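You operate a simulated robot arm through the tools that you are given. There is no shell and no other tool.

Carry out the task below with a simulated robot arm. There is one attempt and no reset: what you move stays moved.

## Task
Zero the empty gauge, then close it on steel roller 4.
Fine: switch it on, close the jaw and zero it with the trim dial; leave it on.

Only the result counts: the job must be done as asked and must still hold three seconds after the hand-in. Knocking over, shifting, dropping, spilling or breaking anything else fails it.

## Robot
A 6-joint arm with a fingered hand, fixed in place. Base frame: the origin is on the floor under the middle of its stand, x ahead of it, y to its left, z up; the work surface is at about z = 800. Lengths are in mm, angles in degrees, forces in N, time in s.
With the tool pointing down near the work surface it reaches from about 140 to 840 mm from the base axis. Its first joint turns from -166.0 to 166.0 degrees. Payload 5 kg.
The TCP is the grasp point between the finger pads, 36 mm short of the fingertips. In the tool frame z runs along the fingers and y along their closing line. The gripper opens to 120 mm; its body begins 42 mm behind the TCP. The gripper is a hand of 4 fingers: y runs from the thumb to the fingers, the wrist lies at [-19, -123, -211] in the tool frame, and closing takes about 1.5 s.
Orientation is that of the tool frame in the base frame, as a unit quaternion [x, y, z, w]. With the fingers straight down and the wrist toward the robot, the tool's x, y and z point along [0, 1, 0], [1, 0, 0] and [0, 0, -1] of the base frame.

## Interface
- The arm moves only by the tool step_arm. Its argument "increments" is a list of rows, each an object (a shift or turn left out is 0, a gripper value left out holds the last) with "dp": the shift along the tool's x, y, z in units of 20 mm (1.0 is 20 mm), a list of three; "delta_rot": the turn, a rotation vector about the tool's x, y, z in units of 5 degrees (1.0 is 5 degrees), a list of three. In form: [{"dp": [x, y, z], "delta_rot": [rx, ry, rz]}, ...]. A call has 1 to 20 rows; each row shifts and turns the commanded pose from where the row before left it, along the tool's axes as they then stand. "grip" is the finger opening in mm, from 0 to 120, set as the call begins (left out, the last holds). A call with a number of a shift or a turn outside -1 to 1 is refused whole. A row lasts 0.2 s, in which the tool goes at most 50 mm and 8.6 degrees; a call with a longer step from one row to the next is refused whole, and so is a gripper value outside its range. Where a pose cannot be reached the arm comes as near as it can. A force on the tool above 40 N (or 10 N above the force at the start of the call, whichever is more), or a blocked arm, ends the call early, and 0.2 s more pass. Each finger travels about 45 mm/s and halts on what it meets, pressing with about 31 N; the grip force reading is that of the motor and also rises with nothing between the fingers. The clock runs only during rows and for 0.2 s after the last one: add rows that do not move to give the fingers time. It gives the time, the measured TCP pose, the force on the tool (base axes), the opening and the grip force at its end, in the units of the frame above (readings bear some noise), with the torque about the TCP (base axes, N m) and any sound that the robot's microphone picked up.
- Cameras (640 x 400 px; columns grow to the right, rows downward): "scene" is fixed at [220.9, -649.8, 1528.5]; the picture's right is [0.93, -0.37, 0.00], its down [-0.14, -0.36, -0.92] and it looks along [0.34, 0.86, -0.39] (base axes); focal length 333 px, centre (320, 200). "wrist" rides on the gripper at [73, -101, -142] in the tool frame; the picture's right is [-0.79, 0.29, -0.54], its down [-0.56, -0.70, 0.44] and it looks along [-0.25, 0.65, 0.71] (tool axes); focal length 280 px, centre (320, 200).
- snapshot(camera): a new picture of that camera. It takes no simulated time.
- lift_body(by): slides the trunk up (or, below 0, down) by that many mm; the arm rides with it, the base frame stays. It gives what a move gives, with no picture.
- set_fingers(index, middle, ring, thumb_bend, thumb_turn): sets how far each is bent, from 0 (flat) to 1 (curled in); at 0.3 the hand is open as for a grip, at 0.7 the pads meet at the TCP. One left out holds its place. A second passes; each finger stops where it meets its share of the squeeze, and holds until it gets a number again. A gripper value or a shape takes the hand back. It gives what a move gives, with no picture; readings hold the bend of each and the force on the fingers (four entries, about 0 where the hand has none), thumb and palm. thumb_turn goes from beside the hand (0) to across from the fingers (1), as for a grip.
- grasp_type(shape): the hand has 4 fingers and takes this shape, open, in about a second: jaw (thumb against the fingers, like two jaws); tri (thumb and two fingers); tip (a fingertip pinch); poke (one finger out to press); point (the index stretched); flat (the hand flat); cup (the hand cupped); fist (a fist). The gripper value then closes the fingers along that shape, each until it touches; the sizes above hold for jaw. It gives what a move gives, with no picture.
- probe_pixels(camera, pixels): for up to 12 pixels [column, row] of the newest picture of that camera ("zoom" is the newest enlarged one), the place [x, y, z] in the base frame of the surface seen there, good to about 3 mm. It takes no simulated time.
- close_up(camera, box): a new picture of the part [left, top, right, bottom] of that camera's present view, enlarged. It takes no simulated time.
- close_job(): hands the job in; it is judged then, once.

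Open the gripper and draw the arm clear of the work before you hand the job in, unless the task says otherwise.

The tools are called after "Emit:" as a command line: name --argument value ..., lists and objects as JSON in quotes. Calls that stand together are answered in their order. step_arm: Moves the arm, as the interface text tells. Its arguments: {"type":"object","properties":{"increments":{"type":"array"},"grip":{"type":"number"}},"required":["increments"]} The other tools are called the same way: lift_body (by) moves the trunk up or down; grasp_type (shape) gives the hand a shape; set_fingers (index, middle, ring, thumb_bend, thumb_turn) moves the fingers one by one; snapshot (camera) takes a picture; probe_pixels (camera, pixels) gives the place of the surface under pixels of a picture; close_up (camera, box) takes an enlarged picture of a part of a camera's view; close_job () hands the job in.

At the start:

```text
clock: 0.0
eef_pos: [395.9, 595.6, 1143.2]
tool_rot: [0.707, 0.707, 0.0, 0.0]
ft_force: [-0.6, -0.3, -0.6]
moment: [0.0, 0.0, 0.01]
width: 119.6
gripper_force: 0.0
shape: jaw
bend: [0.3, 0.3, 0.3, 0.3, 0.98]
finger forces: [0.0, 0.0, 0.1, 0.0, 0.0, 0.0]
trunk travel left (down, up): [-725.0, 115.0]
```

scene: 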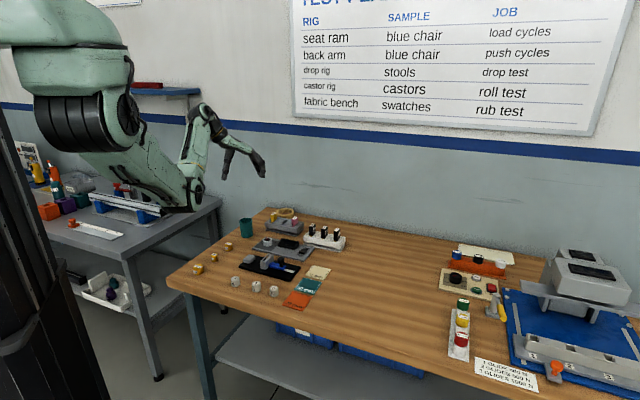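
wrist: 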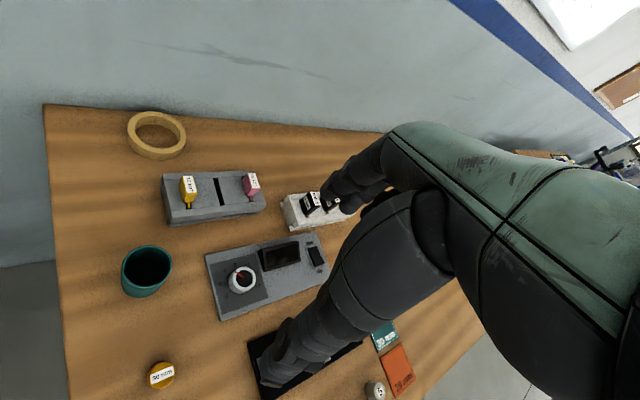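

The scene shows the gauge area around (280,250) in the scene picture. I'll take enlarged pictures of it to identify the gauge, the rollers and the dial.

Emit:
close_up --camera "scene" --box '[180, 200, 350, 306]'

Emit:
close_up --camera "wrist" --box '[100, 220, 420, 400]'

```text
3.76 times, centred on (265, 253) of scene
```

zoom: 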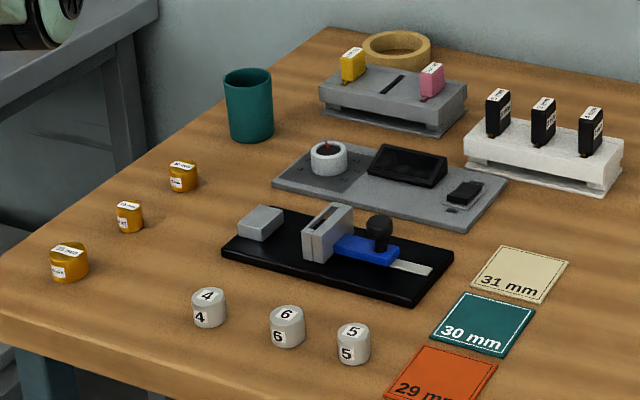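

```text
2.00 times, centred on (260, 310) of wrist
```

zoom: 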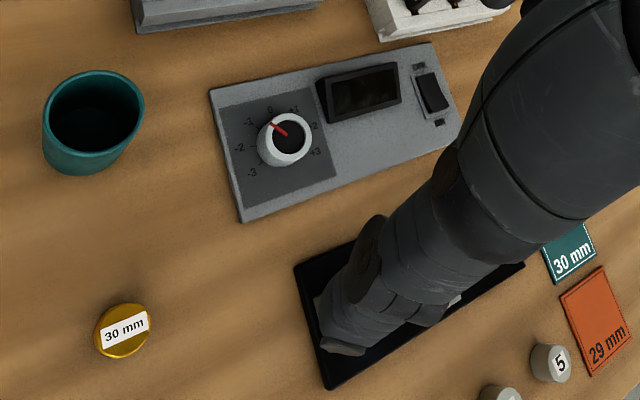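

I'll re-take the enlarged scene view and probe the positions of gauge, switch, dial, rollers.

Emit:
close_up --camera "scene" --box '[230, 230, 326, 290]'

```text
6.67 times, centred on (278, 260) of scene
```

zoom: 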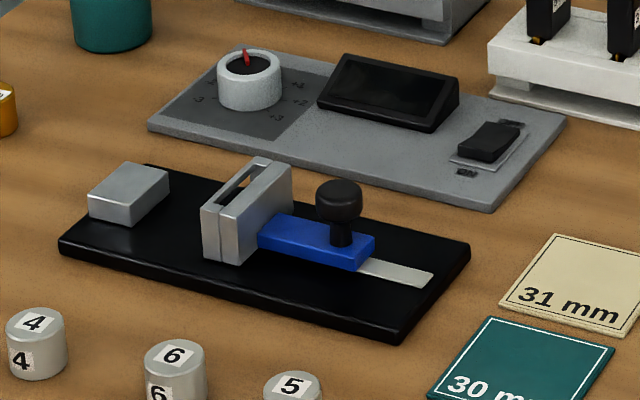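

Probing several points on this enlarged picture.

Emit:
probe_pixels --camera "zoom" --pixels '[[130, 178], [105, 210], [150, 205], [212, 230], [222, 205], [255, 210], [262, 165], [240, 185], [300, 240], [340, 190], [340, 235], [395, 272]]'

Emit:
probe_pixels --camera "zoom" --pixels '[[250, 65], [246, 58], [220, 90], [250, 100], [360, 95], [490, 140], [510, 128], [470, 152], [36, 322], [36, 360], [175, 353], [290, 385]]'

Emit:
probe_pixels --camera "zoom" --pixels '[[62, 245], [400, 330], [465, 250], [148, 168], [490, 205], [150, 128], [430, 280], [370, 262], [200, 245], [205, 205], [290, 165], [288, 210]]'

```text
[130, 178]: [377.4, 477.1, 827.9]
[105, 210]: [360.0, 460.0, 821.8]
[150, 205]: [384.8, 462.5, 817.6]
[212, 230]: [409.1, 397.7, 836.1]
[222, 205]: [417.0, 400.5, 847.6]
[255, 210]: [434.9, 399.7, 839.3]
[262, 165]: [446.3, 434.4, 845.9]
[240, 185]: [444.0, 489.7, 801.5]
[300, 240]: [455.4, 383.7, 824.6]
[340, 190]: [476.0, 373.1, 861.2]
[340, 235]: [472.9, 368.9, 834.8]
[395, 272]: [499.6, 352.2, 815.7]
```

```text
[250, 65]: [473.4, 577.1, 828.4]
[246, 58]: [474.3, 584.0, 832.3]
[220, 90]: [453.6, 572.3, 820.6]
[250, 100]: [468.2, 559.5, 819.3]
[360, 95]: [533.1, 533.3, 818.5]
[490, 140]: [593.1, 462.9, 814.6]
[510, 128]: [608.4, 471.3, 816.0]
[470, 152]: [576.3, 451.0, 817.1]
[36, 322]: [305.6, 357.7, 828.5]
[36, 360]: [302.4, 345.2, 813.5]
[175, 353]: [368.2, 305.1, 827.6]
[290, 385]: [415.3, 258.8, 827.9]
```

```text
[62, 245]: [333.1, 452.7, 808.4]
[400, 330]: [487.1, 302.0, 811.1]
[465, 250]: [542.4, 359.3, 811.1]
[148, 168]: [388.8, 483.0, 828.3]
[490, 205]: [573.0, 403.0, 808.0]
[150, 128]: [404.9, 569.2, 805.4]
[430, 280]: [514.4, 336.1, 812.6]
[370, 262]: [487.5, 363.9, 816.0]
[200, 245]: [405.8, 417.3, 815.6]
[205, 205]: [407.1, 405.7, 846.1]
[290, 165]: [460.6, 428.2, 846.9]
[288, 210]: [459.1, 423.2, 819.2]
```

The gauge and panel sit at about 45° to the base axes; gauge base corners at (333,453) and (487,302). I move the hand toward -y at height so the wrist camera gets an unobstructed view of gauge and panel.

Emit:
step_arm --increments '[{"dp": [-1, -0.2, 0]}, {"dp": [-1, -0.2, 0]}, {"dp": [-1, -0.2, 0]}, {"dp": [-1, -0.2, 0]}, {"dp": [-1, -0.2, 0]}, {"dp": [-1, -0.2, 0]}, {"dp": [-1, -0.2, 0]}, {"dp": [-1, -0.2, 0]}]'

Emit:
snapshot --camera "wrist"

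```text
clock: 1.8
eef_pos: [387.1, 450.4, 1110.3]
tool_rot: [0.706, 0.708, 0.003, 0.0]
ft_force: [-0.5, -0.4, 0.3]
moment: [0.02, 0.0, 0.02]
width: 119.7
gripper_force: 0.0
shape: jaw
bend: [0.3, 0.3, 0.3, 0.3, 0.98]
finger forces: [0.1, 0.1, 0.0, 0.1, 0.1, 0.0]
out of reach, approached as far as the arm can: row 4, 5, 6, 7, 8
trunk travel left (down, up): [-725.0, 115.0]
```

```text
taken
```

wrist: 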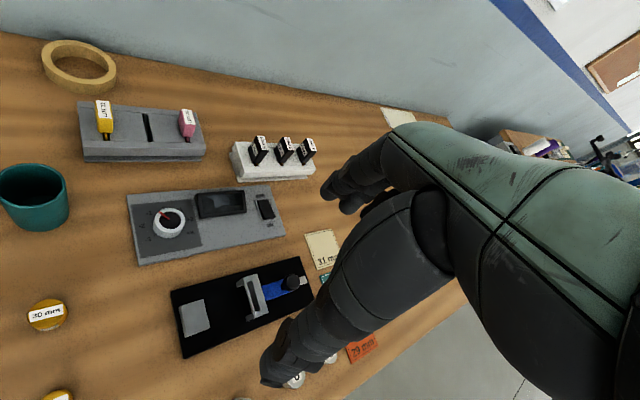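

The gauge is now visible around (240,300). I take enlarged views of the gauge and the panel.

Emit:
close_up --camera "wrist" --box '[160, 250, 320, 360]'

Emit:
close_up --camera "wrist" --box '[120, 170, 300, 280]'

```text
3.64 times, centred on (240, 305) of wrist
```

zoom: 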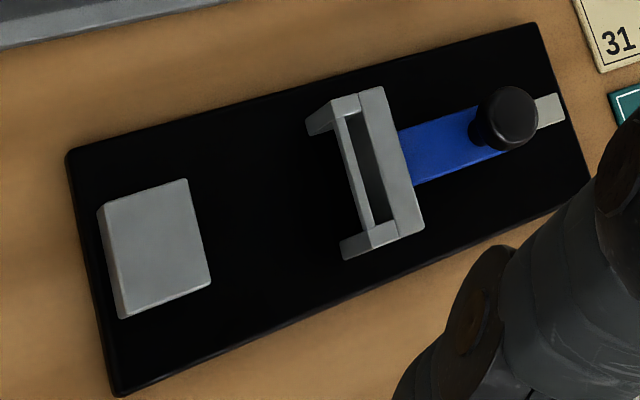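

```text
3.56 times, centred on (210, 225) of wrist
```

zoom: 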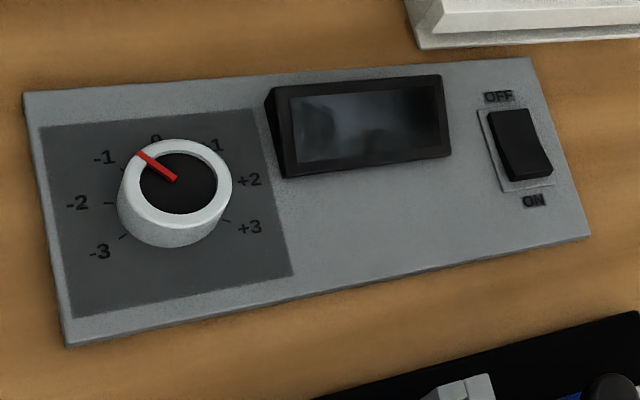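

I probe the dial, switch and display in the newest enlarged picture (panel), e.g. dial rim at (125,185)/(230,185) and rocker ends (510,125)/(530,165).

Emit:
probe_pixels --camera "zoom" --pixels '[[177, 183], [128, 180], [226, 180], [180, 147], [180, 220], [145, 158], [170, 177], [508, 120], [535, 168], [522, 145], [500, 150], [543, 140]]'

Emit:
probe_pixels --camera "zoom" --pixels '[[370, 125], [440, 80], [290, 170], [445, 150], [270, 100], [28, 95], [68, 345], [588, 235], [528, 60], [532, 200], [498, 97], [155, 140]]'

```text
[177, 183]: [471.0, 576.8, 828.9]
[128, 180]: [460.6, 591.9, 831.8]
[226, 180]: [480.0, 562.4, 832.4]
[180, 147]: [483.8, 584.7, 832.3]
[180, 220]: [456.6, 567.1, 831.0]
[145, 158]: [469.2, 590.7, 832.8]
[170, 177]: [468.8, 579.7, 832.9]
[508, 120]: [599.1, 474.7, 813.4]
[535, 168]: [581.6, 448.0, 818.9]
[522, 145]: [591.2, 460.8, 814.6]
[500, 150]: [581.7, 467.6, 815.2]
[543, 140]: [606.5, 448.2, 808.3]
```

```text
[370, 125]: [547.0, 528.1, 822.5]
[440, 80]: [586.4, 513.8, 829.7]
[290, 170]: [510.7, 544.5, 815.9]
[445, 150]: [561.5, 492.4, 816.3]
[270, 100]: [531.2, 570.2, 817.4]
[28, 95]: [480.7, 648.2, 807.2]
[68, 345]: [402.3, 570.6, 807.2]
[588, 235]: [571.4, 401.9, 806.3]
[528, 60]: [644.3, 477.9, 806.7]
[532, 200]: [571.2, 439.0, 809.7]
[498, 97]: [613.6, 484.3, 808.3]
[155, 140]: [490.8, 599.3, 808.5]
```

The switch's ON end is the near end at about (582,448,819), the dial centre is about (470,577,831). Next I lower the hand and yaw it 45° so the tool lines up with the gauge.

Emit:
step_arm --increments '[{"dp": [0, 0, 1]}, {"dp": [0, 0, 1]}, {"dp": [0, 0, 1]}, {"dp": [0, 0, 1]}, {"dp": [0, 0, 1]}, {"delta_rot": [0, 0, -1]}, {"delta_rot": [0, 0, -1]}, {"delta_rot": [0, 0, -1]}, {"delta_rot": [0, 0, -1]}, {"delta_rot": [0, 0, -1]}, {"delta_rot": [0, 0, -1]}, {"delta_rot": [0, 0, -1]}, {"delta_rot": [0, 0, -1]}, {"delta_rot": [0, 0, -1]}]'

```text
clock: 4.8
eef_pos: [388.2, 450.0, 1011.6]
tool_rot: [0.382, 0.924, 0.0, 0.0]
ft_force: [0.1, 0.1, 0.8]
moment: [-0.01, -0.05, -0.01]
width: 119.6
gripper_force: 0.0
shape: jaw
bend: [0.3, 0.3, 0.3, 0.3, 0.98]
finger forces: [0.1, 0.0, 0.1, 0.0, 0.1, 0.0]
trunk travel left (down, up): [-725.0, 115.0]
```

Yaw is now 45° as wanted. I shift along tool -x to bring the gauge into the clear left part of the wrist view.

Emit:
step_arm --increments '[{"dp": [-0.925, -0.24, 0.1]}, {"dp": [-0.925, -0.24, 0.1]}, {"dp": [-0.925, -0.24, 0.1]}, {"dp": [-0.925, -0.24, 0.1]}, {"dp": [-0.925, -0.24, 0.1]}, {"dp": [-0.925, -0.24, 0.1]}, {"dp": [-0.925, -0.24, 0.1]}, {"dp": [-0.925, -0.24, 0.1]}]'

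Emit:
snapshot --camera "wrist"

```text
clock: 6.6
eef_pos: [464.9, 320.0, 995.0]
tool_rot: [0.382, 0.924, 0.0, 0.0]
ft_force: [-0.6, 0.3, -0.3]
moment: [-0.02, -0.02, 0.04]
width: 119.5
gripper_force: 0.1
shape: jaw
bend: [0.3, 0.3, 0.3, 0.3, 0.98]
finger forces: [0.0, 0.1, 0.1, 0.0, 0.1, 0.0]
trunk travel left (down, up): [-725.0, 115.0]
```

```text
taken
```

wrist: 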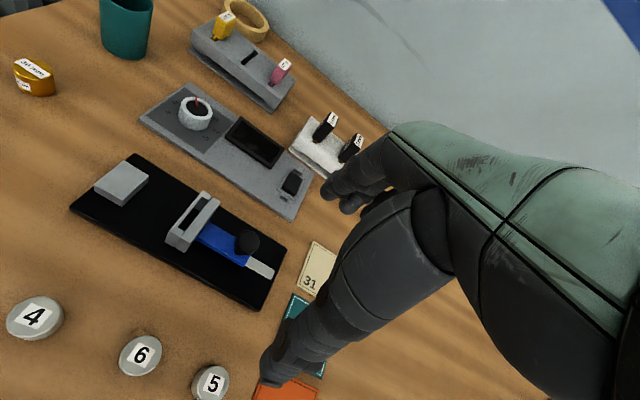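

The gauge is clearly visible at (190,220). I enlarge it and the panel.

Emit:
close_up --camera "wrist" --box '[60, 150, 300, 310]'

Emit:
close_up --camera "wrist" --box '[150, 180, 230, 255]'

```text
2.50 times, centred on (180, 230) of wrist
```

zoom: 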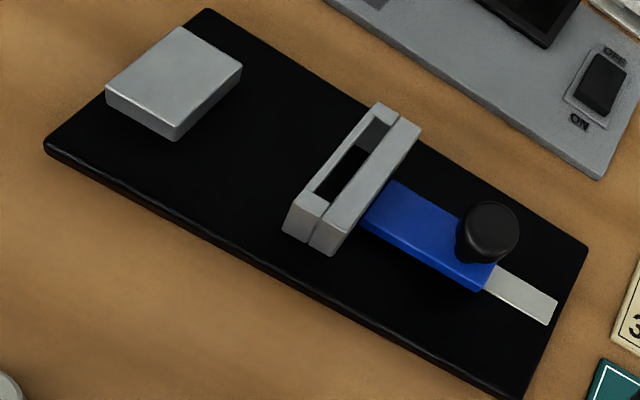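

```text
5.33 times, centred on (190, 218) of wrist
```

zoom: 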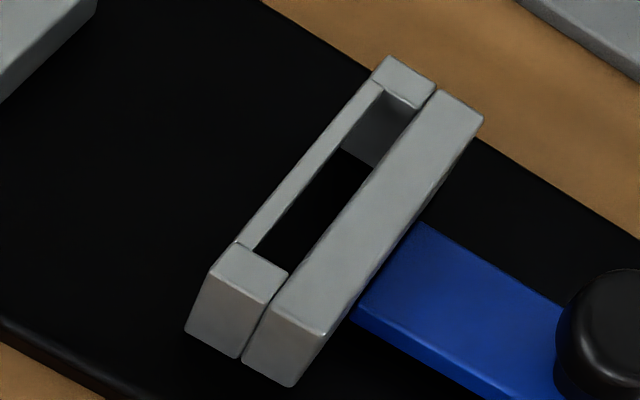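

I probe points on the U-shaped piece and jaw plate in this last enlarged view to understand which part moves.

Emit:
probe_pixels --camera "zoom" --pixels '[[250, 270], [215, 320], [310, 170], [325, 155], [345, 185], [300, 220], [385, 130], [405, 80], [375, 190], [285, 345], [460, 120], [270, 300]]'

Emit:
probe_pixels --camera "zoom" --pixels '[[190, 325], [238, 352], [246, 355], [290, 380], [240, 245], [285, 275], [275, 310], [325, 332], [375, 75], [390, 60], [433, 92], [480, 120]]'

```text
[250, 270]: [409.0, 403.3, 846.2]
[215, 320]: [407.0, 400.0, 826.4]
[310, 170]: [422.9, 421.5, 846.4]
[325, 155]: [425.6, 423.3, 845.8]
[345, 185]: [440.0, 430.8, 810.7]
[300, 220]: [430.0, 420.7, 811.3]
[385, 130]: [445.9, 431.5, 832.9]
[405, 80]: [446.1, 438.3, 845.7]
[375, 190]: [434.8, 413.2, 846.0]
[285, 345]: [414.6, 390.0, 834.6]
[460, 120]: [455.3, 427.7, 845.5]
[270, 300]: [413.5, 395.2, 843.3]
```

```text
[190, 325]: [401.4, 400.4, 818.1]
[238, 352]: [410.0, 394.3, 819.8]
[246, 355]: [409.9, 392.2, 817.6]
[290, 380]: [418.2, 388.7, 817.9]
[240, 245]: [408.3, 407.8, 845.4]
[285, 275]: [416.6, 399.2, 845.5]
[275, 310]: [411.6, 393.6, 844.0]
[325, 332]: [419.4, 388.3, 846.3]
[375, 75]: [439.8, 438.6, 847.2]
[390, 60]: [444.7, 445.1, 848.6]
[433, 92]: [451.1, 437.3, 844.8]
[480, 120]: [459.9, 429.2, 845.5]
```

The U-shaped piece spans about 60 mm across the gauge at z≈846 with a thin bar at the top; I need a view from the left side. I turn the yaw back and lower the hand to look along the slide.

Emit:
step_arm --increments '[{"delta_rot": [0, 0, 1]}, {"delta_rot": [0, 0, 1]}, {"delta_rot": [0, 0, 1]}, {"delta_rot": [0, 0, 1]}, {"delta_rot": [0, 0, 1]}, {"delta_rot": [0, 0, 1]}, {"delta_rot": [0, 0, 1]}, {"delta_rot": [0, 0, 1]}, {"delta_rot": [0, 0, 1]}, {"dp": [0.3, -0.6, 0.8]}, {"dp": [0.3, -0.6, 0.8]}, {"dp": [0.3, -0.6, 0.8]}, {"dp": [0.3, -0.6, 0.8]}]'

Emit:
snapshot --camera "wrist"

```text
clock: 9.4
eef_pos: [416.5, 344.0, 930.5]
tool_rot: [0.707, 0.708, 0.0, 0.0]
ft_force: [0.2, 0.3, 0.7]
moment: [0.0, -0.01, 0.01]
width: 119.7
gripper_force: 0.0
shape: jaw
bend: [0.3, 0.3, 0.3, 0.3, 0.98]
finger forces: [0.1, 0.0, 0.1, 0.1, 0.1, 0.1]
trunk travel left (down, up): [-725.0, 115.0]
```

```text
taken
```

wrist: 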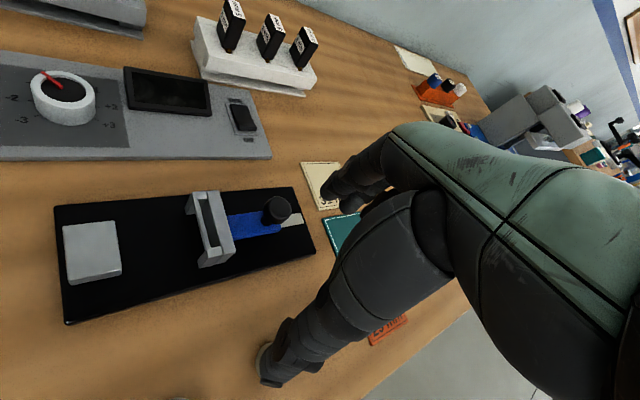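

Enlarging the jaw region around (210,230).

Emit:
close_up --camera "wrist" --box '[160, 175, 270, 285]'

Emit:
close_up --camera "wrist" --box '[0, 55, 280, 215]'

```text
3.64 times, centred on (215, 230) of wrist
```

zoom: 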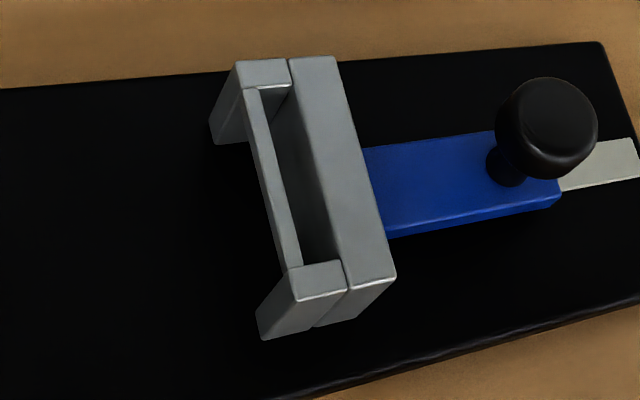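

```text
2.29 times, centred on (140, 135) of wrist
```

zoom: 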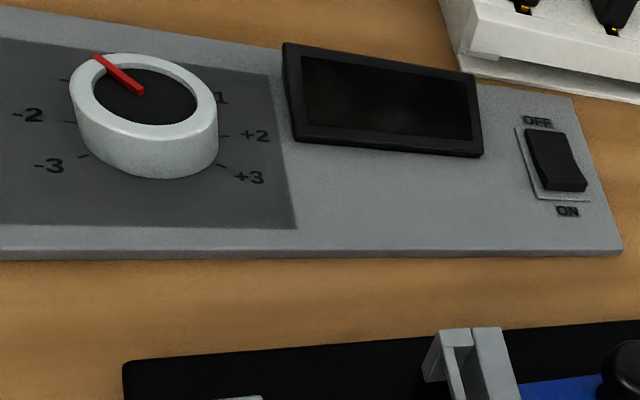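

The jaw carries two cheeks and a thin top bar straddling the space in front of its plate; the anvil is the left block. The rocker's ON end at the near side is raised (off now). I raise the hand, turn to 45° yaw, and take the poke shape to locate the fingertip.

Emit:
step_arm --increments '[{"dp": [0, 0, -1]}, {"dp": [0, 0, -1]}, {"dp": [0, 0, -1]}, {"dp": [0, 0, -1]}, {"delta_rot": [0, 0, -1]}, {"delta_rot": [0, 0, -1]}, {"delta_rot": [0, 0, -1]}, {"delta_rot": [0, 0, -1]}, {"delta_rot": [0, 0, -1]}, {"delta_rot": [0, 0, -1]}, {"delta_rot": [0, 0, -1]}, {"delta_rot": [0, 0, -1]}, {"delta_rot": [0, 0, -1]}]'

Emit:
grasp_type --shape "poke"

Emit:
snapshot --camera "scene"

Emit:
snapshot --camera "wrist"

```text
clock: 12.2
eef_pos: [417.1, 344.4, 1010.4]
tool_rot: [0.381, 0.925, -0.001, 0.0]
ft_force: [0.7, 0.3, 0.3]
moment: [-0.04, 0.03, 0.02]
width: 119.7
gripper_force: 0.0
shape: jaw
bend: [0.3, 0.3, 0.3, 0.3, 0.98]
finger forces: [0.0, 0.0, 0.0, 0.0, 0.1, 0.1]
trunk travel left (down, up): [-725.0, 115.0]
```

```text
clock: 13.1
eef_pos: [416.2, 343.4, 1010.0]
tool_rot: [0.383, 0.924, 0.0, 0.0]
ft_force: [0.6, 0.6, 0.2]
moment: [-0.04, -0.02, 0.01]
width: 0.3
gripper_force: 0.0
shape: poke
bend: [0.7, 0.7, 0.99, 1.0, 1.0]
finger forces: [0.0, 0.0, 0.0, 0.1, 0.1, 0.0]
trunk travel left (down, up): [-725.0, 115.0]
```

```text
taken
```

scene: 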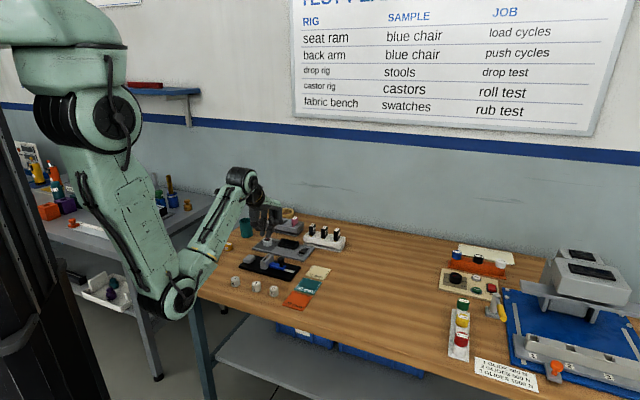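

```text
taken
```

wrist: 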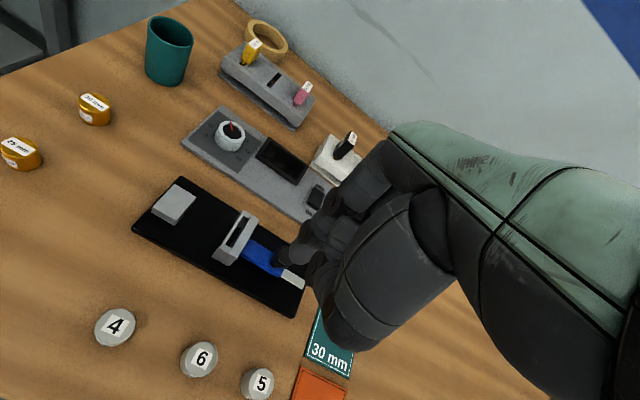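

The hand is now at about (262,210) in the scene; I enlarge it to find the poking fingertip.

Emit:
close_up --camera "scene" --box '[220, 160, 316, 260]'

Emit:
close_up --camera "wrist" --box '[260, 130, 460, 360]'

```text
4.00 times, centred on (268, 210) of scene
```

zoom: 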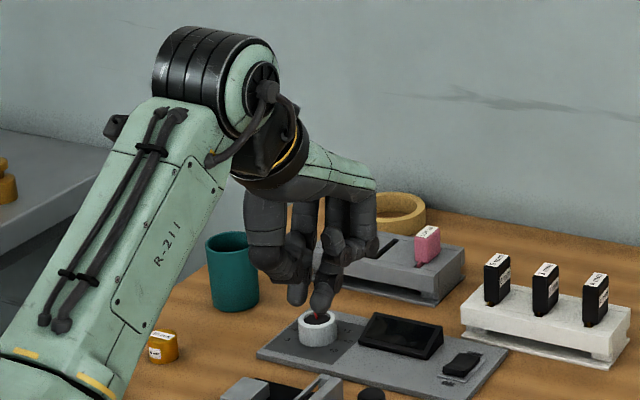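

```text
1.74 times, centred on (360, 245) of wrist
```

zoom: 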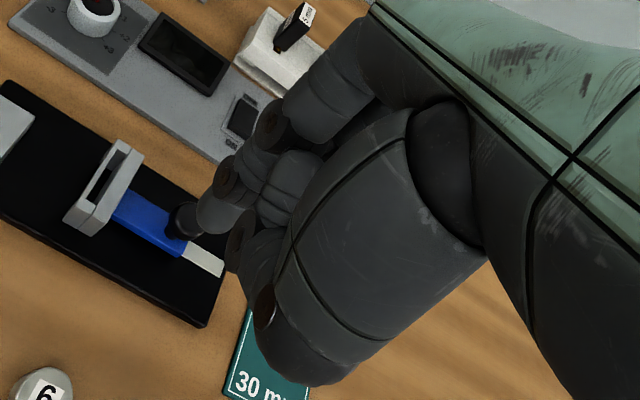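

I re-take the scene close-up tighter around the fingertips and probe them.

Emit:
close_up --camera "scene" --box '[275, 200, 323, 248]'

```text
8.33 times, centred on (299, 224) of scene
```

zoom: 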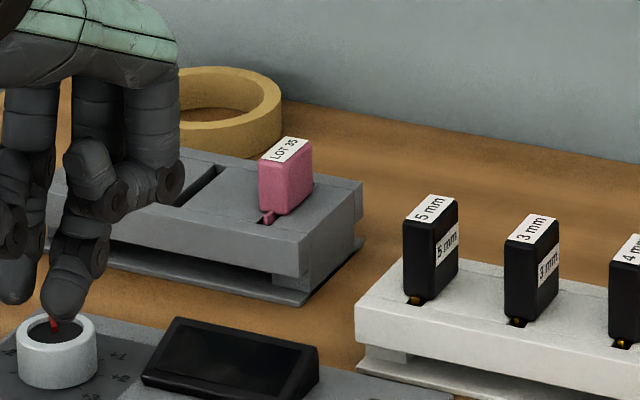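

Shifting the close-up left to centre the hand.

Emit:
close_up --camera "scene" --box '[250, 190, 330, 240]'

```text
8.00 times, centred on (290, 215) of scene
```

zoom: 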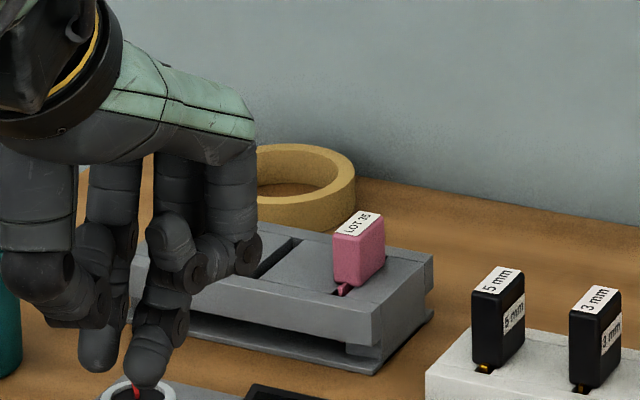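

Emit:
probe_pixels --camera "zoom" --pixels '[[148, 375], [145, 350], [165, 320], [95, 365], [100, 340], [120, 300], [175, 235], [240, 250], [30, 260], [80, 310], [245, 200], [60, 290]]'

```text
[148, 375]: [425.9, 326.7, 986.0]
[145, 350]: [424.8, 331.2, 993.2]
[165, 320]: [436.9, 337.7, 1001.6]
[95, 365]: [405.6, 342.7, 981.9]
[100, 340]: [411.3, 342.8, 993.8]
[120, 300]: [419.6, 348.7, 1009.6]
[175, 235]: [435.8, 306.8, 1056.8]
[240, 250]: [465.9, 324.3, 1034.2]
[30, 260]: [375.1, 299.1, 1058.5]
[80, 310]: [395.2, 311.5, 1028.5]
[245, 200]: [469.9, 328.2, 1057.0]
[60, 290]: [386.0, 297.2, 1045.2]
```

Two fingertips point down (index near tool x=+10, middle near −15), the ring is curled. I curl the middle away so only the index presses, then re-measure.

Emit:
set_fingers --index 0.7 --middle 1.0 --ring 1.0 --thumb_bend 1.0 --thumb_turn 1.0

Emit:
close_up --camera "scene" --box '[240, 190, 320, 240]'

```text
clock: 14.1
eef_pos: [416.7, 342.0, 1010.5]
tool_rot: [0.382, 0.924, 0.001, 0.0]
ft_force: [-0.6, 1.1, 0.2]
moment: [-0.02, -0.01, -0.01]
width: 32.0
gripper_force: 0.0
shape: fingers
bend: [0.29, 1.0, 1.0, 1.0, 1.0]
finger forces: [0.1, 0.0, 0.0, 0.0, 0.0, 0.0]
trunk travel left (down, up): [-725.0, 115.0]
```

```text
8.00 times, centred on (280, 215) of scene
```

zoom: 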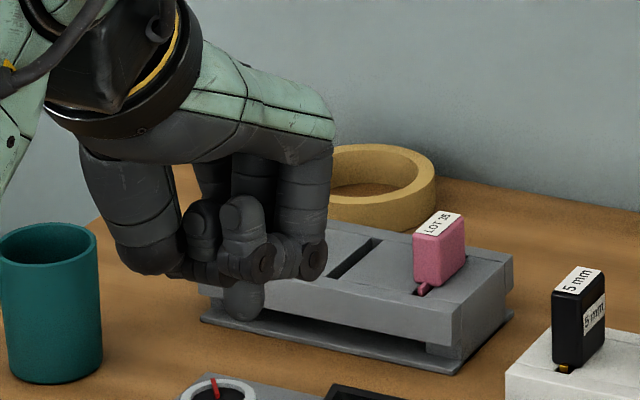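

The index reads 0.29 instead of 0.7; I repeat the command to see whether it was still moving.

Emit:
set_fingers --index 0.7

Emit:
close_up --camera "scene" --box '[240, 190, 320, 240]'

Emit:
close_up --camera "wrist" --box '[260, 130, 460, 360]'

```text
clock: 15.1
eef_pos: [416.2, 342.8, 1010.6]
tool_rot: [0.383, 0.924, 0.0, 0.0]
ft_force: [0.0, 0.9, -0.7]
moment: [-0.04, 0.01, -0.02]
width: 30.1
gripper_force: 0.1
shape: fingers
bend: [0.29, 1.0, 1.0, 0.99, 1.0]
finger forces: [0.1, 0.0, 0.0, 0.0, 0.0, 0.0]
trunk travel left (down, up): [-725.0, 115.0]
```

```text
8.00 times, centred on (280, 215) of scene
```

zoom: 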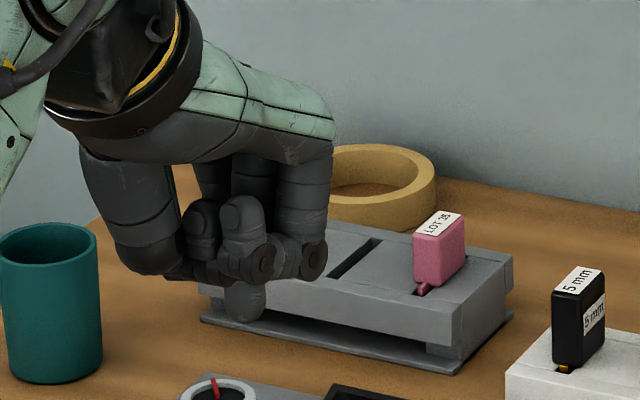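

```text
1.74 times, centred on (360, 245) of wrist
```

zoom: 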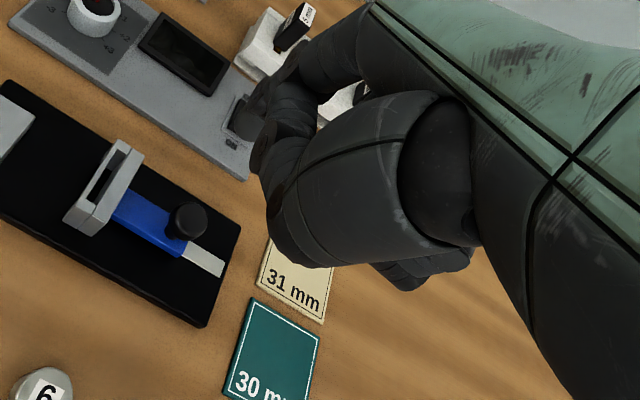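

The index seems blocked by the curled thumb. I swing the thumb beside the hand and re-bend the index to 0.7.

Emit:
set_fingers --index 0.3 --middle 1.0 --ring 1.0 --thumb_bend 0.3 --thumb_turn 0.2

Emit:
set_fingers --index 0.7

Emit:
close_up --camera "scene" --box '[240, 190, 320, 240]'

Emit:
close_up --camera "wrist" --box '[260, 130, 460, 360]'

```text
clock: 16.1
eef_pos: [417.7, 343.2, 1010.3]
tool_rot: [0.383, 0.924, 0.001, -0.001]
ft_force: [-0.7, 0.2, 0.4]
moment: [0.0, -0.03, -0.02]
width: 159.6
gripper_force: 0.1
shape: fingers
bend: [0.3, 1.0, 1.0, 0.3, 0.2]
finger forces: [0.0, 0.1, 0.0, 0.0, 0.0, 0.0]
trunk travel left (down, up): [-725.0, 115.0]
```

```text
clock: 17.1
eef_pos: [417.3, 343.1, 1009.1]
tool_rot: [0.383, 0.924, 0.0, 0.0]
ft_force: [0.4, 0.1, 0.0]
moment: [-0.02, 0.0, 0.04]
width: 127.8
gripper_force: 0.0
shape: fingers
bend: [0.7, 1.0, 1.0, 0.3, 0.2]
finger forces: [0.1, 0.0, 0.0, 0.1, 0.0, 0.0]
trunk travel left (down, up): [-725.0, 115.0]
```

```text
8.00 times, centred on (280, 215) of scene
```

zoom: 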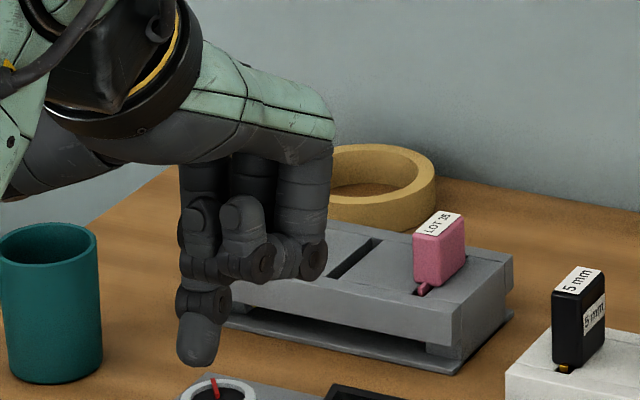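

```text
1.74 times, centred on (360, 245) of wrist
```

zoom: 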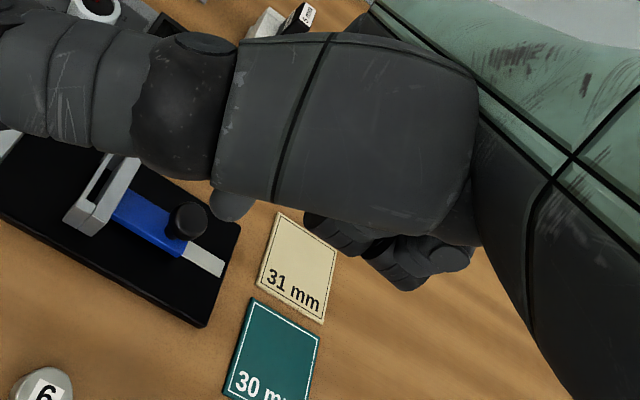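

Only the index is out now. I measure its fingertip position from the scene.

Emit:
close_up --camera "scene" --box '[240, 195, 304, 240]'

Emit:
probe_pixels --camera "scene" --pixels '[[265, 234]]'

```text
8.89 times, centred on (272, 218) of scene
```

zoom: 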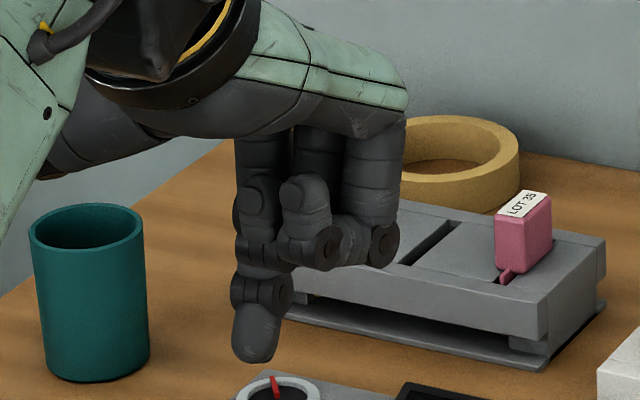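

```text
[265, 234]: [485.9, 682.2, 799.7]
```

Emit:
probe_pixels --camera "zoom" --pixels '[[254, 357], [255, 345], [240, 340], [270, 345], [252, 320], [262, 290], [50, 160], [100, 150]]'

```text
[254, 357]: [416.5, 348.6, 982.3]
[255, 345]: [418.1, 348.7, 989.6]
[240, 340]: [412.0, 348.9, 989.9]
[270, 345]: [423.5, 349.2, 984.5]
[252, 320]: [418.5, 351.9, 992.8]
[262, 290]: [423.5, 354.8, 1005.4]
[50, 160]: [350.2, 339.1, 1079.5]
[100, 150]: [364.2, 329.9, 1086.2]
```

Index tip sits about tool (6, 10, 34). I move to above the switch's ON end (582,450), staying about 40 mm above it.

Emit:
step_arm --increments '[{"dp": [-0.2335, 0.919, 0.3]}, {"dp": [-0.2335, 0.919, 0.3]}, {"dp": [-0.2335, 0.919, 0.3]}, {"dp": [-0.2335, 0.919, 0.3]}, {"dp": [-0.2335, 0.919, 0.3]}, {"dp": [-0.2335, 0.919, 0.3]}, {"dp": [-0.2335, 0.919, 0.3]}, {"dp": [-0.2335, 0.919, 0.3]}, {"dp": [-0.2335, 0.919, 0.3]}, {"dp": [-0.2335, 0.919, 0.3]}, {"dp": [0, 0, 1]}, {"dp": [0, 0, 1]}, {"dp": [0, 0, 1]}]'

Emit:
close_up --camera "scene" --box '[260, 205, 340, 260]'

Emit:
snapshot --camera "wrist"

```text
clock: 19.9
eef_pos: [580.2, 440.1, 890.4]
tool_rot: [0.383, 0.924, -0.001, 0.0]
ft_force: [0.3, -0.6, -1.2]
moment: [0.0, 0.02, 0.01]
width: 127.8
gripper_force: 0.0
shape: fingers
bend: [0.7, 1.0, 1.0, 0.3, 0.2]
finger forces: [0.0, 0.1, 0.0, 0.0, 0.0, 0.0]
trunk travel left (down, up): [-725.0, 115.0]
```

```text
7.27 times, centred on (300, 232) of scene
```

zoom: 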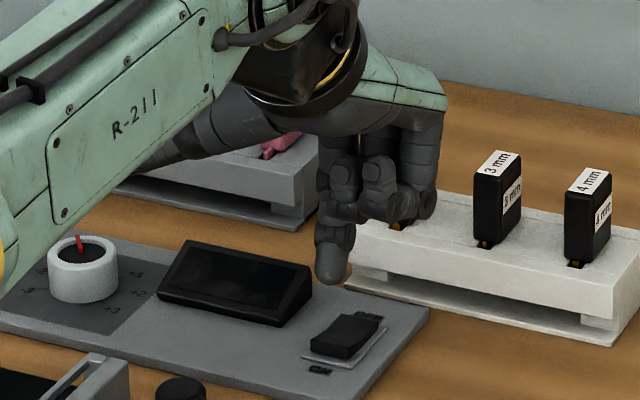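

```text
taken
```

wrist: 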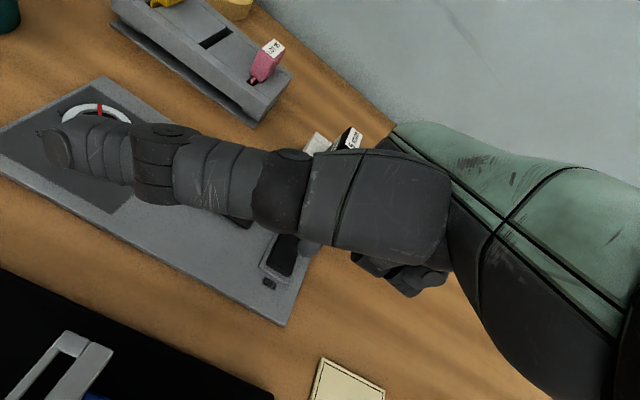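

I probe the fingertip (333,278) and the rocker in the scene close-up (retaken) for alignment.

Emit:
close_up --camera "scene" --box '[290, 225, 322, 255]'

```text
13.33 times, centred on (306, 240) of scene
```

zoom: 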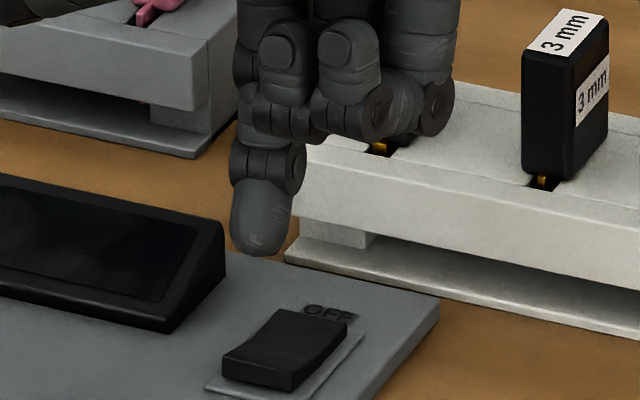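

Emit:
probe_pixels --camera "zoom" --pixels '[[262, 253], [262, 235], [262, 200], [240, 235], [285, 235], [255, 352], [285, 340], [310, 325], [255, 368], [225, 365], [285, 375], [345, 320]]'

```text
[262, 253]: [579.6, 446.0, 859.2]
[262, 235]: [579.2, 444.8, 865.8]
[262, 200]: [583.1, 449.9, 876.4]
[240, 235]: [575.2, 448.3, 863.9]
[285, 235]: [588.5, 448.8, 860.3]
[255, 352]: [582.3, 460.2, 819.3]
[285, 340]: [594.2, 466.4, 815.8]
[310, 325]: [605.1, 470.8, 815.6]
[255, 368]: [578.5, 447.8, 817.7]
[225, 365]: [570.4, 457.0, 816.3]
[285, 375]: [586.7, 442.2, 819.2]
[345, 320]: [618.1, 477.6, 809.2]
```

The tip is right above the ON end (578–587, 442–457). I descend 36 mm, then in fine steps until the rocker clicks.

Emit:
step_arm --increments '[{"dp": [0, 0.08, 1]}, {"dp": [0, 0, 0.7]}, {"dp": [0, 0, 0.15]}, {"dp": [0, 0, 0.15]}, {"dp": [0, 0, 0.15]}]'

Emit:
close_up --camera "scene" --box '[260, 215, 330, 262]'

```text
clock: 21.1
eef_pos: [582.8, 442.1, 851.4]
tool_rot: [0.383, 0.924, 0.004, 0.0]
ft_force: [1.4, 3.7, 16.3]
moment: [0.33, -0.04, -0.07]
width: 126.8
gripper_force: 7.2
shape: fingers
bend: [0.7, 1.0, 1.0, 0.3, 0.2]
finger forces: [15.2, 0.1, 0.1, 0.1, 0.0, 0.1]
trunk travel left (down, up): [-725.0, 115.0]
```

```text
8.51 times, centred on (295, 238) of scene
```

zoom: 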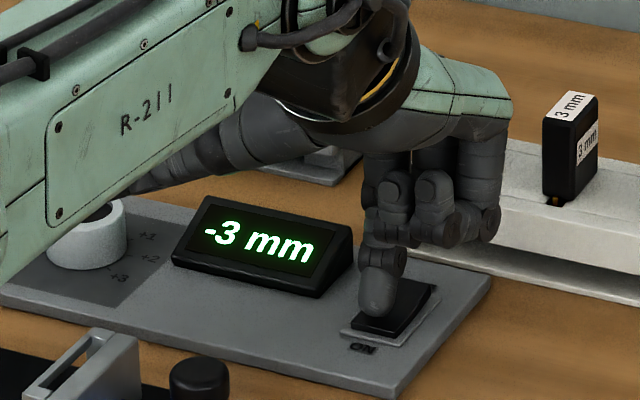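

The switch is on: the display reads "-3 mm". I lift the finger off.

Emit:
step_arm --increments '[{"dp": [0, 0, -0.5]}, {"dp": [0, 0, -1]}, {"dp": [0, 0, -1]}, {"dp": [0, 0, -1]}]'

Emit:
close_up --camera "scene" --box '[220, 215, 330, 290]'

```text
clock: 22.1
eef_pos: [581.2, 442.6, 917.3]
tool_rot: [0.383, 0.924, 0.001, 0.0]
ft_force: [-0.1, 0.1, -0.6]
moment: [-0.03, -0.02, 0.0]
width: 127.7
gripper_force: 0.1
shape: fingers
bend: [0.7, 1.0, 1.0, 0.3, 0.2]
finger forces: [0.1, 0.0, 0.1, 0.0, 0.1, 0.0]
trunk travel left (down, up): [-725.0, 115.0]
```

```text
5.33 times, centred on (275, 252) of scene
```

zoom: 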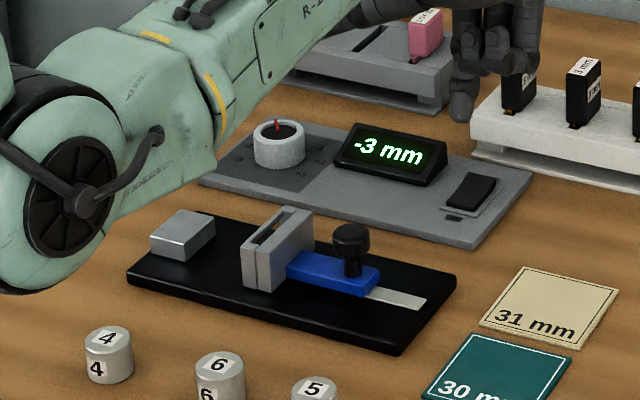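

The display stays lit at -3 mm. Now I measure the knob precisely before pushing the slide toward the anvil.

Emit:
close_up --camera "scene" --box '[250, 245, 306, 280]'

```text
11.43 times, centred on (278, 262) of scene
```

zoom: 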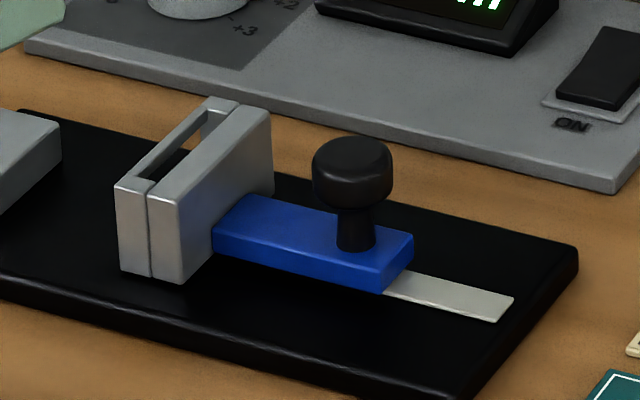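

Emit:
probe_pixels --camera "zoom" --pixels '[[352, 152], [320, 160], [388, 160], [352, 200], [315, 180], [390, 180], [355, 235], [400, 240], [385, 280], [230, 200], [505, 300], [385, 285]]'

Emit:
probe_pixels --camera "zoom" --pixels '[[10, 115], [58, 130], [55, 165], [10, 210], [125, 190], [150, 260], [180, 275], [125, 265], [240, 100], [210, 100], [195, 110], [210, 125]]'

```text
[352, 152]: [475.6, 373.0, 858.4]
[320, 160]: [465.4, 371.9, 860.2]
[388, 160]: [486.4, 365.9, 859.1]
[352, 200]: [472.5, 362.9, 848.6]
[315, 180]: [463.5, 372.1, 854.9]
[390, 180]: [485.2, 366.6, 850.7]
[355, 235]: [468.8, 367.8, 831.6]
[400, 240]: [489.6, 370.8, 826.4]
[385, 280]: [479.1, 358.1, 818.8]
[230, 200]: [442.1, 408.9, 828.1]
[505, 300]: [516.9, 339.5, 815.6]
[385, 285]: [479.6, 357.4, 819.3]
```

```text
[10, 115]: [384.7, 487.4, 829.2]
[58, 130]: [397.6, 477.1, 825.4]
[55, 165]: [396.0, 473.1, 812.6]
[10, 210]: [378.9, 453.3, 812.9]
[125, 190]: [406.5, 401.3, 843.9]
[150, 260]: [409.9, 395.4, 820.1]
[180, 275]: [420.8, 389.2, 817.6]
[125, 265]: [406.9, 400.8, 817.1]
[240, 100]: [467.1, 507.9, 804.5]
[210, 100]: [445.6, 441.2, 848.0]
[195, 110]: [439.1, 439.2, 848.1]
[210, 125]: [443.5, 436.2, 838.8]
```

Knob centre ≈ (475,372), top z≈860. I move the index tip to the +u side of the knob (about (494,353)), still above knob height.

Emit:
step_arm --increments '[{"dp": [-0.0635, -0.963, 0]}, {"dp": [-0.0635, -0.963, 0]}, {"dp": [-0.0635, -0.963, 0]}, {"dp": [-0.0635, -0.963, 0]}, {"dp": [-0.0635, -0.963, 0]}, {"dp": [-0.0635, -0.963, 0]}, {"dp": [-0.0635, -0.963, 0]}]'

Emit:
close_up --camera "scene" --box '[245, 225, 317, 280]'

```text
clock: 23.7
eef_pos: [491.1, 339.2, 917.4]
tool_rot: [0.382, 0.924, 0.0, 0.0]
ft_force: [-0.1, 1.1, -0.8]
moment: [-0.03, -0.04, 0.01]
width: 127.8
gripper_force: 0.0
shape: fingers
bend: [0.7, 1.0, 1.0, 0.3, 0.2]
finger forces: [0.1, 0.0, 0.0, 0.1, 0.0, 0.0]
trunk travel left (down, up): [-725.0, 115.0]
```

```text
7.27 times, centred on (281, 252) of scene
```

zoom: 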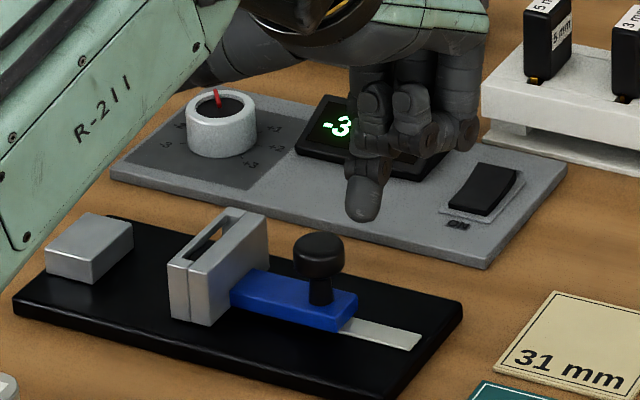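

Checking the fingertip location at (363,215) before descending.

Emit:
probe_pixels --camera "zoom" --pixels '[[362, 216], [362, 205], [365, 185], [318, 240], [390, 330]]'

```text
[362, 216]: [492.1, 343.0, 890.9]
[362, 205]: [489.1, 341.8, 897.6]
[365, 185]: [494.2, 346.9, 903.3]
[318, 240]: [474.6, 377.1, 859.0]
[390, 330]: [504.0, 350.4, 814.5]
```

The tip's centre is at about (494,349), clear of the knob to the right. I descend 48 mm.

Emit:
step_arm --increments '[{"dp": [0, 0, 0.8]}, {"dp": [0, 0, 0.8]}, {"dp": [0, 0, 0.8]}]'

Emit:
close_up --camera "scene" --box '[245, 225, 317, 280]'

```text
clock: 24.5
eef_pos: [493.3, 339.5, 868.0]
tool_rot: [0.383, 0.924, -0.001, 0.0]
ft_force: [-0.7, 0.5, 0.8]
moment: [0.0, -0.04, -0.03]
width: 127.5
gripper_force: 0.0
shape: fingers
bend: [0.7, 1.0, 1.0, 0.3, 0.2]
finger forces: [0.0, 0.0, 0.1, 0.0, 0.0, 0.0]
trunk travel left (down, up): [-725.0, 115.0]
```

```text
7.27 times, centred on (281, 252) of scene
```

zoom: 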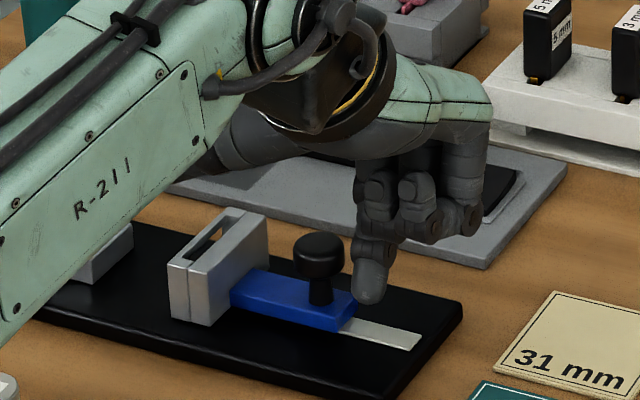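

The finger is right beside the knob. I push along tool +x in 5 mm steps and watch the force.

Emit:
step_arm --increments '[{"dp": [0.25, 0, 0]}, {"dp": [0.25, 0, 0]}, {"dp": [0.25, 0, 0]}, {"dp": [0.25, 0, 0]}, {"dp": [0.25, 0, 0]}]'

Emit:
close_up --camera "scene" --box '[245, 225, 317, 280]'

```text
clock: 25.7
eef_pos: [474.3, 356.9, 870.5]
tool_rot: [0.383, 0.924, 0.001, 0.0]
ft_force: [0.2, -0.2, 0.4]
moment: [-0.02, -0.03, 0.02]
width: 127.5
gripper_force: 0.0
shape: fingers
bend: [0.7, 1.0, 1.0, 0.3, 0.2]
finger forces: [0.0, 0.1, 0.0, 0.2, 0.0, 0.1]
trunk travel left (down, up): [-725.0, 115.0]
```

```text
7.27 times, centred on (281, 252) of scene
```

zoom: 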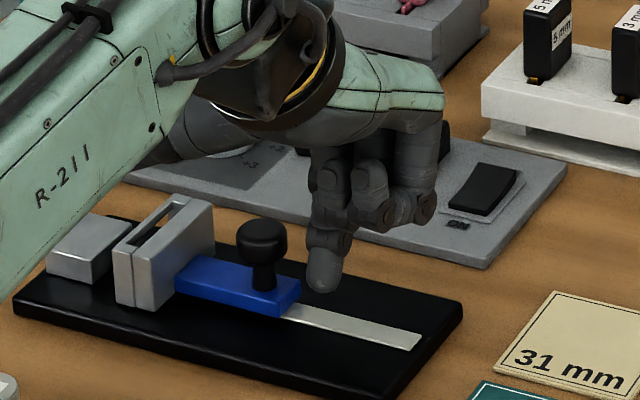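

The whole jaw (plate plus cheeks) slid left with almost no force, and further than I pushed. I probe its new location and see the display via the wrist camera.

Emit:
probe_pixels --camera "zoom" --pixels '[[262, 228], [240, 240], [286, 240], [120, 260], [150, 300], [105, 225], [100, 265], [120, 230], [322, 285], [325, 265]]'

Emit:
snapshot --camera "wrist"

```text
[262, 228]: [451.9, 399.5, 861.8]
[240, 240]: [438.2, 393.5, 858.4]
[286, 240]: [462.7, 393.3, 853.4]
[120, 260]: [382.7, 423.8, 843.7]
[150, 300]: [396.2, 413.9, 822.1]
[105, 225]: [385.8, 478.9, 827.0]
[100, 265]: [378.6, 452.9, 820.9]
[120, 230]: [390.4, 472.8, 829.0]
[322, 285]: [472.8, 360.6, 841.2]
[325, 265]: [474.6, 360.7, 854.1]
```

```text
taken
```

wrist: 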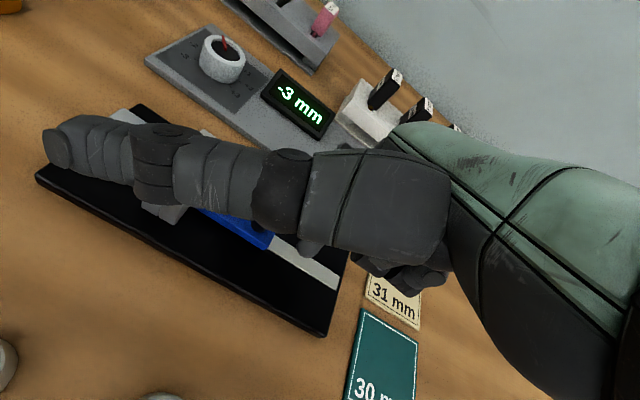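

The jaw moved ahead of the finger (knob at u≈38, finger at u≈76). I let one idle row pass to see whether it is still gliding.

Emit:
step_arm --increments '[{"dp": [0, 0, 0]}, {"dp": [0, 0, 0]}]'

Emit:
close_up --camera "scene" --box '[245, 225, 317, 280]'

```text
clock: 26.3
eef_pos: [474.5, 357.9, 868.0]
tool_rot: [0.382, 0.924, 0.001, 0.0]
ft_force: [1.7, 0.0, -0.3]
moment: [0.04, -0.01, 0.01]
width: 127.7
gripper_force: 0.0
shape: fingers
bend: [0.7, 1.0, 1.0, 0.3, 0.2]
finger forces: [0.0, 0.1, 0.1, 0.0, 0.0, 0.0]
trunk travel left (down, up): [-725.0, 115.0]
```

```text
7.27 times, centred on (281, 252) of scene
```

zoom: 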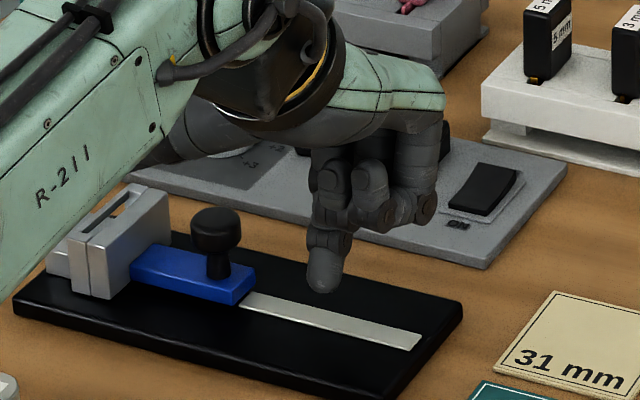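

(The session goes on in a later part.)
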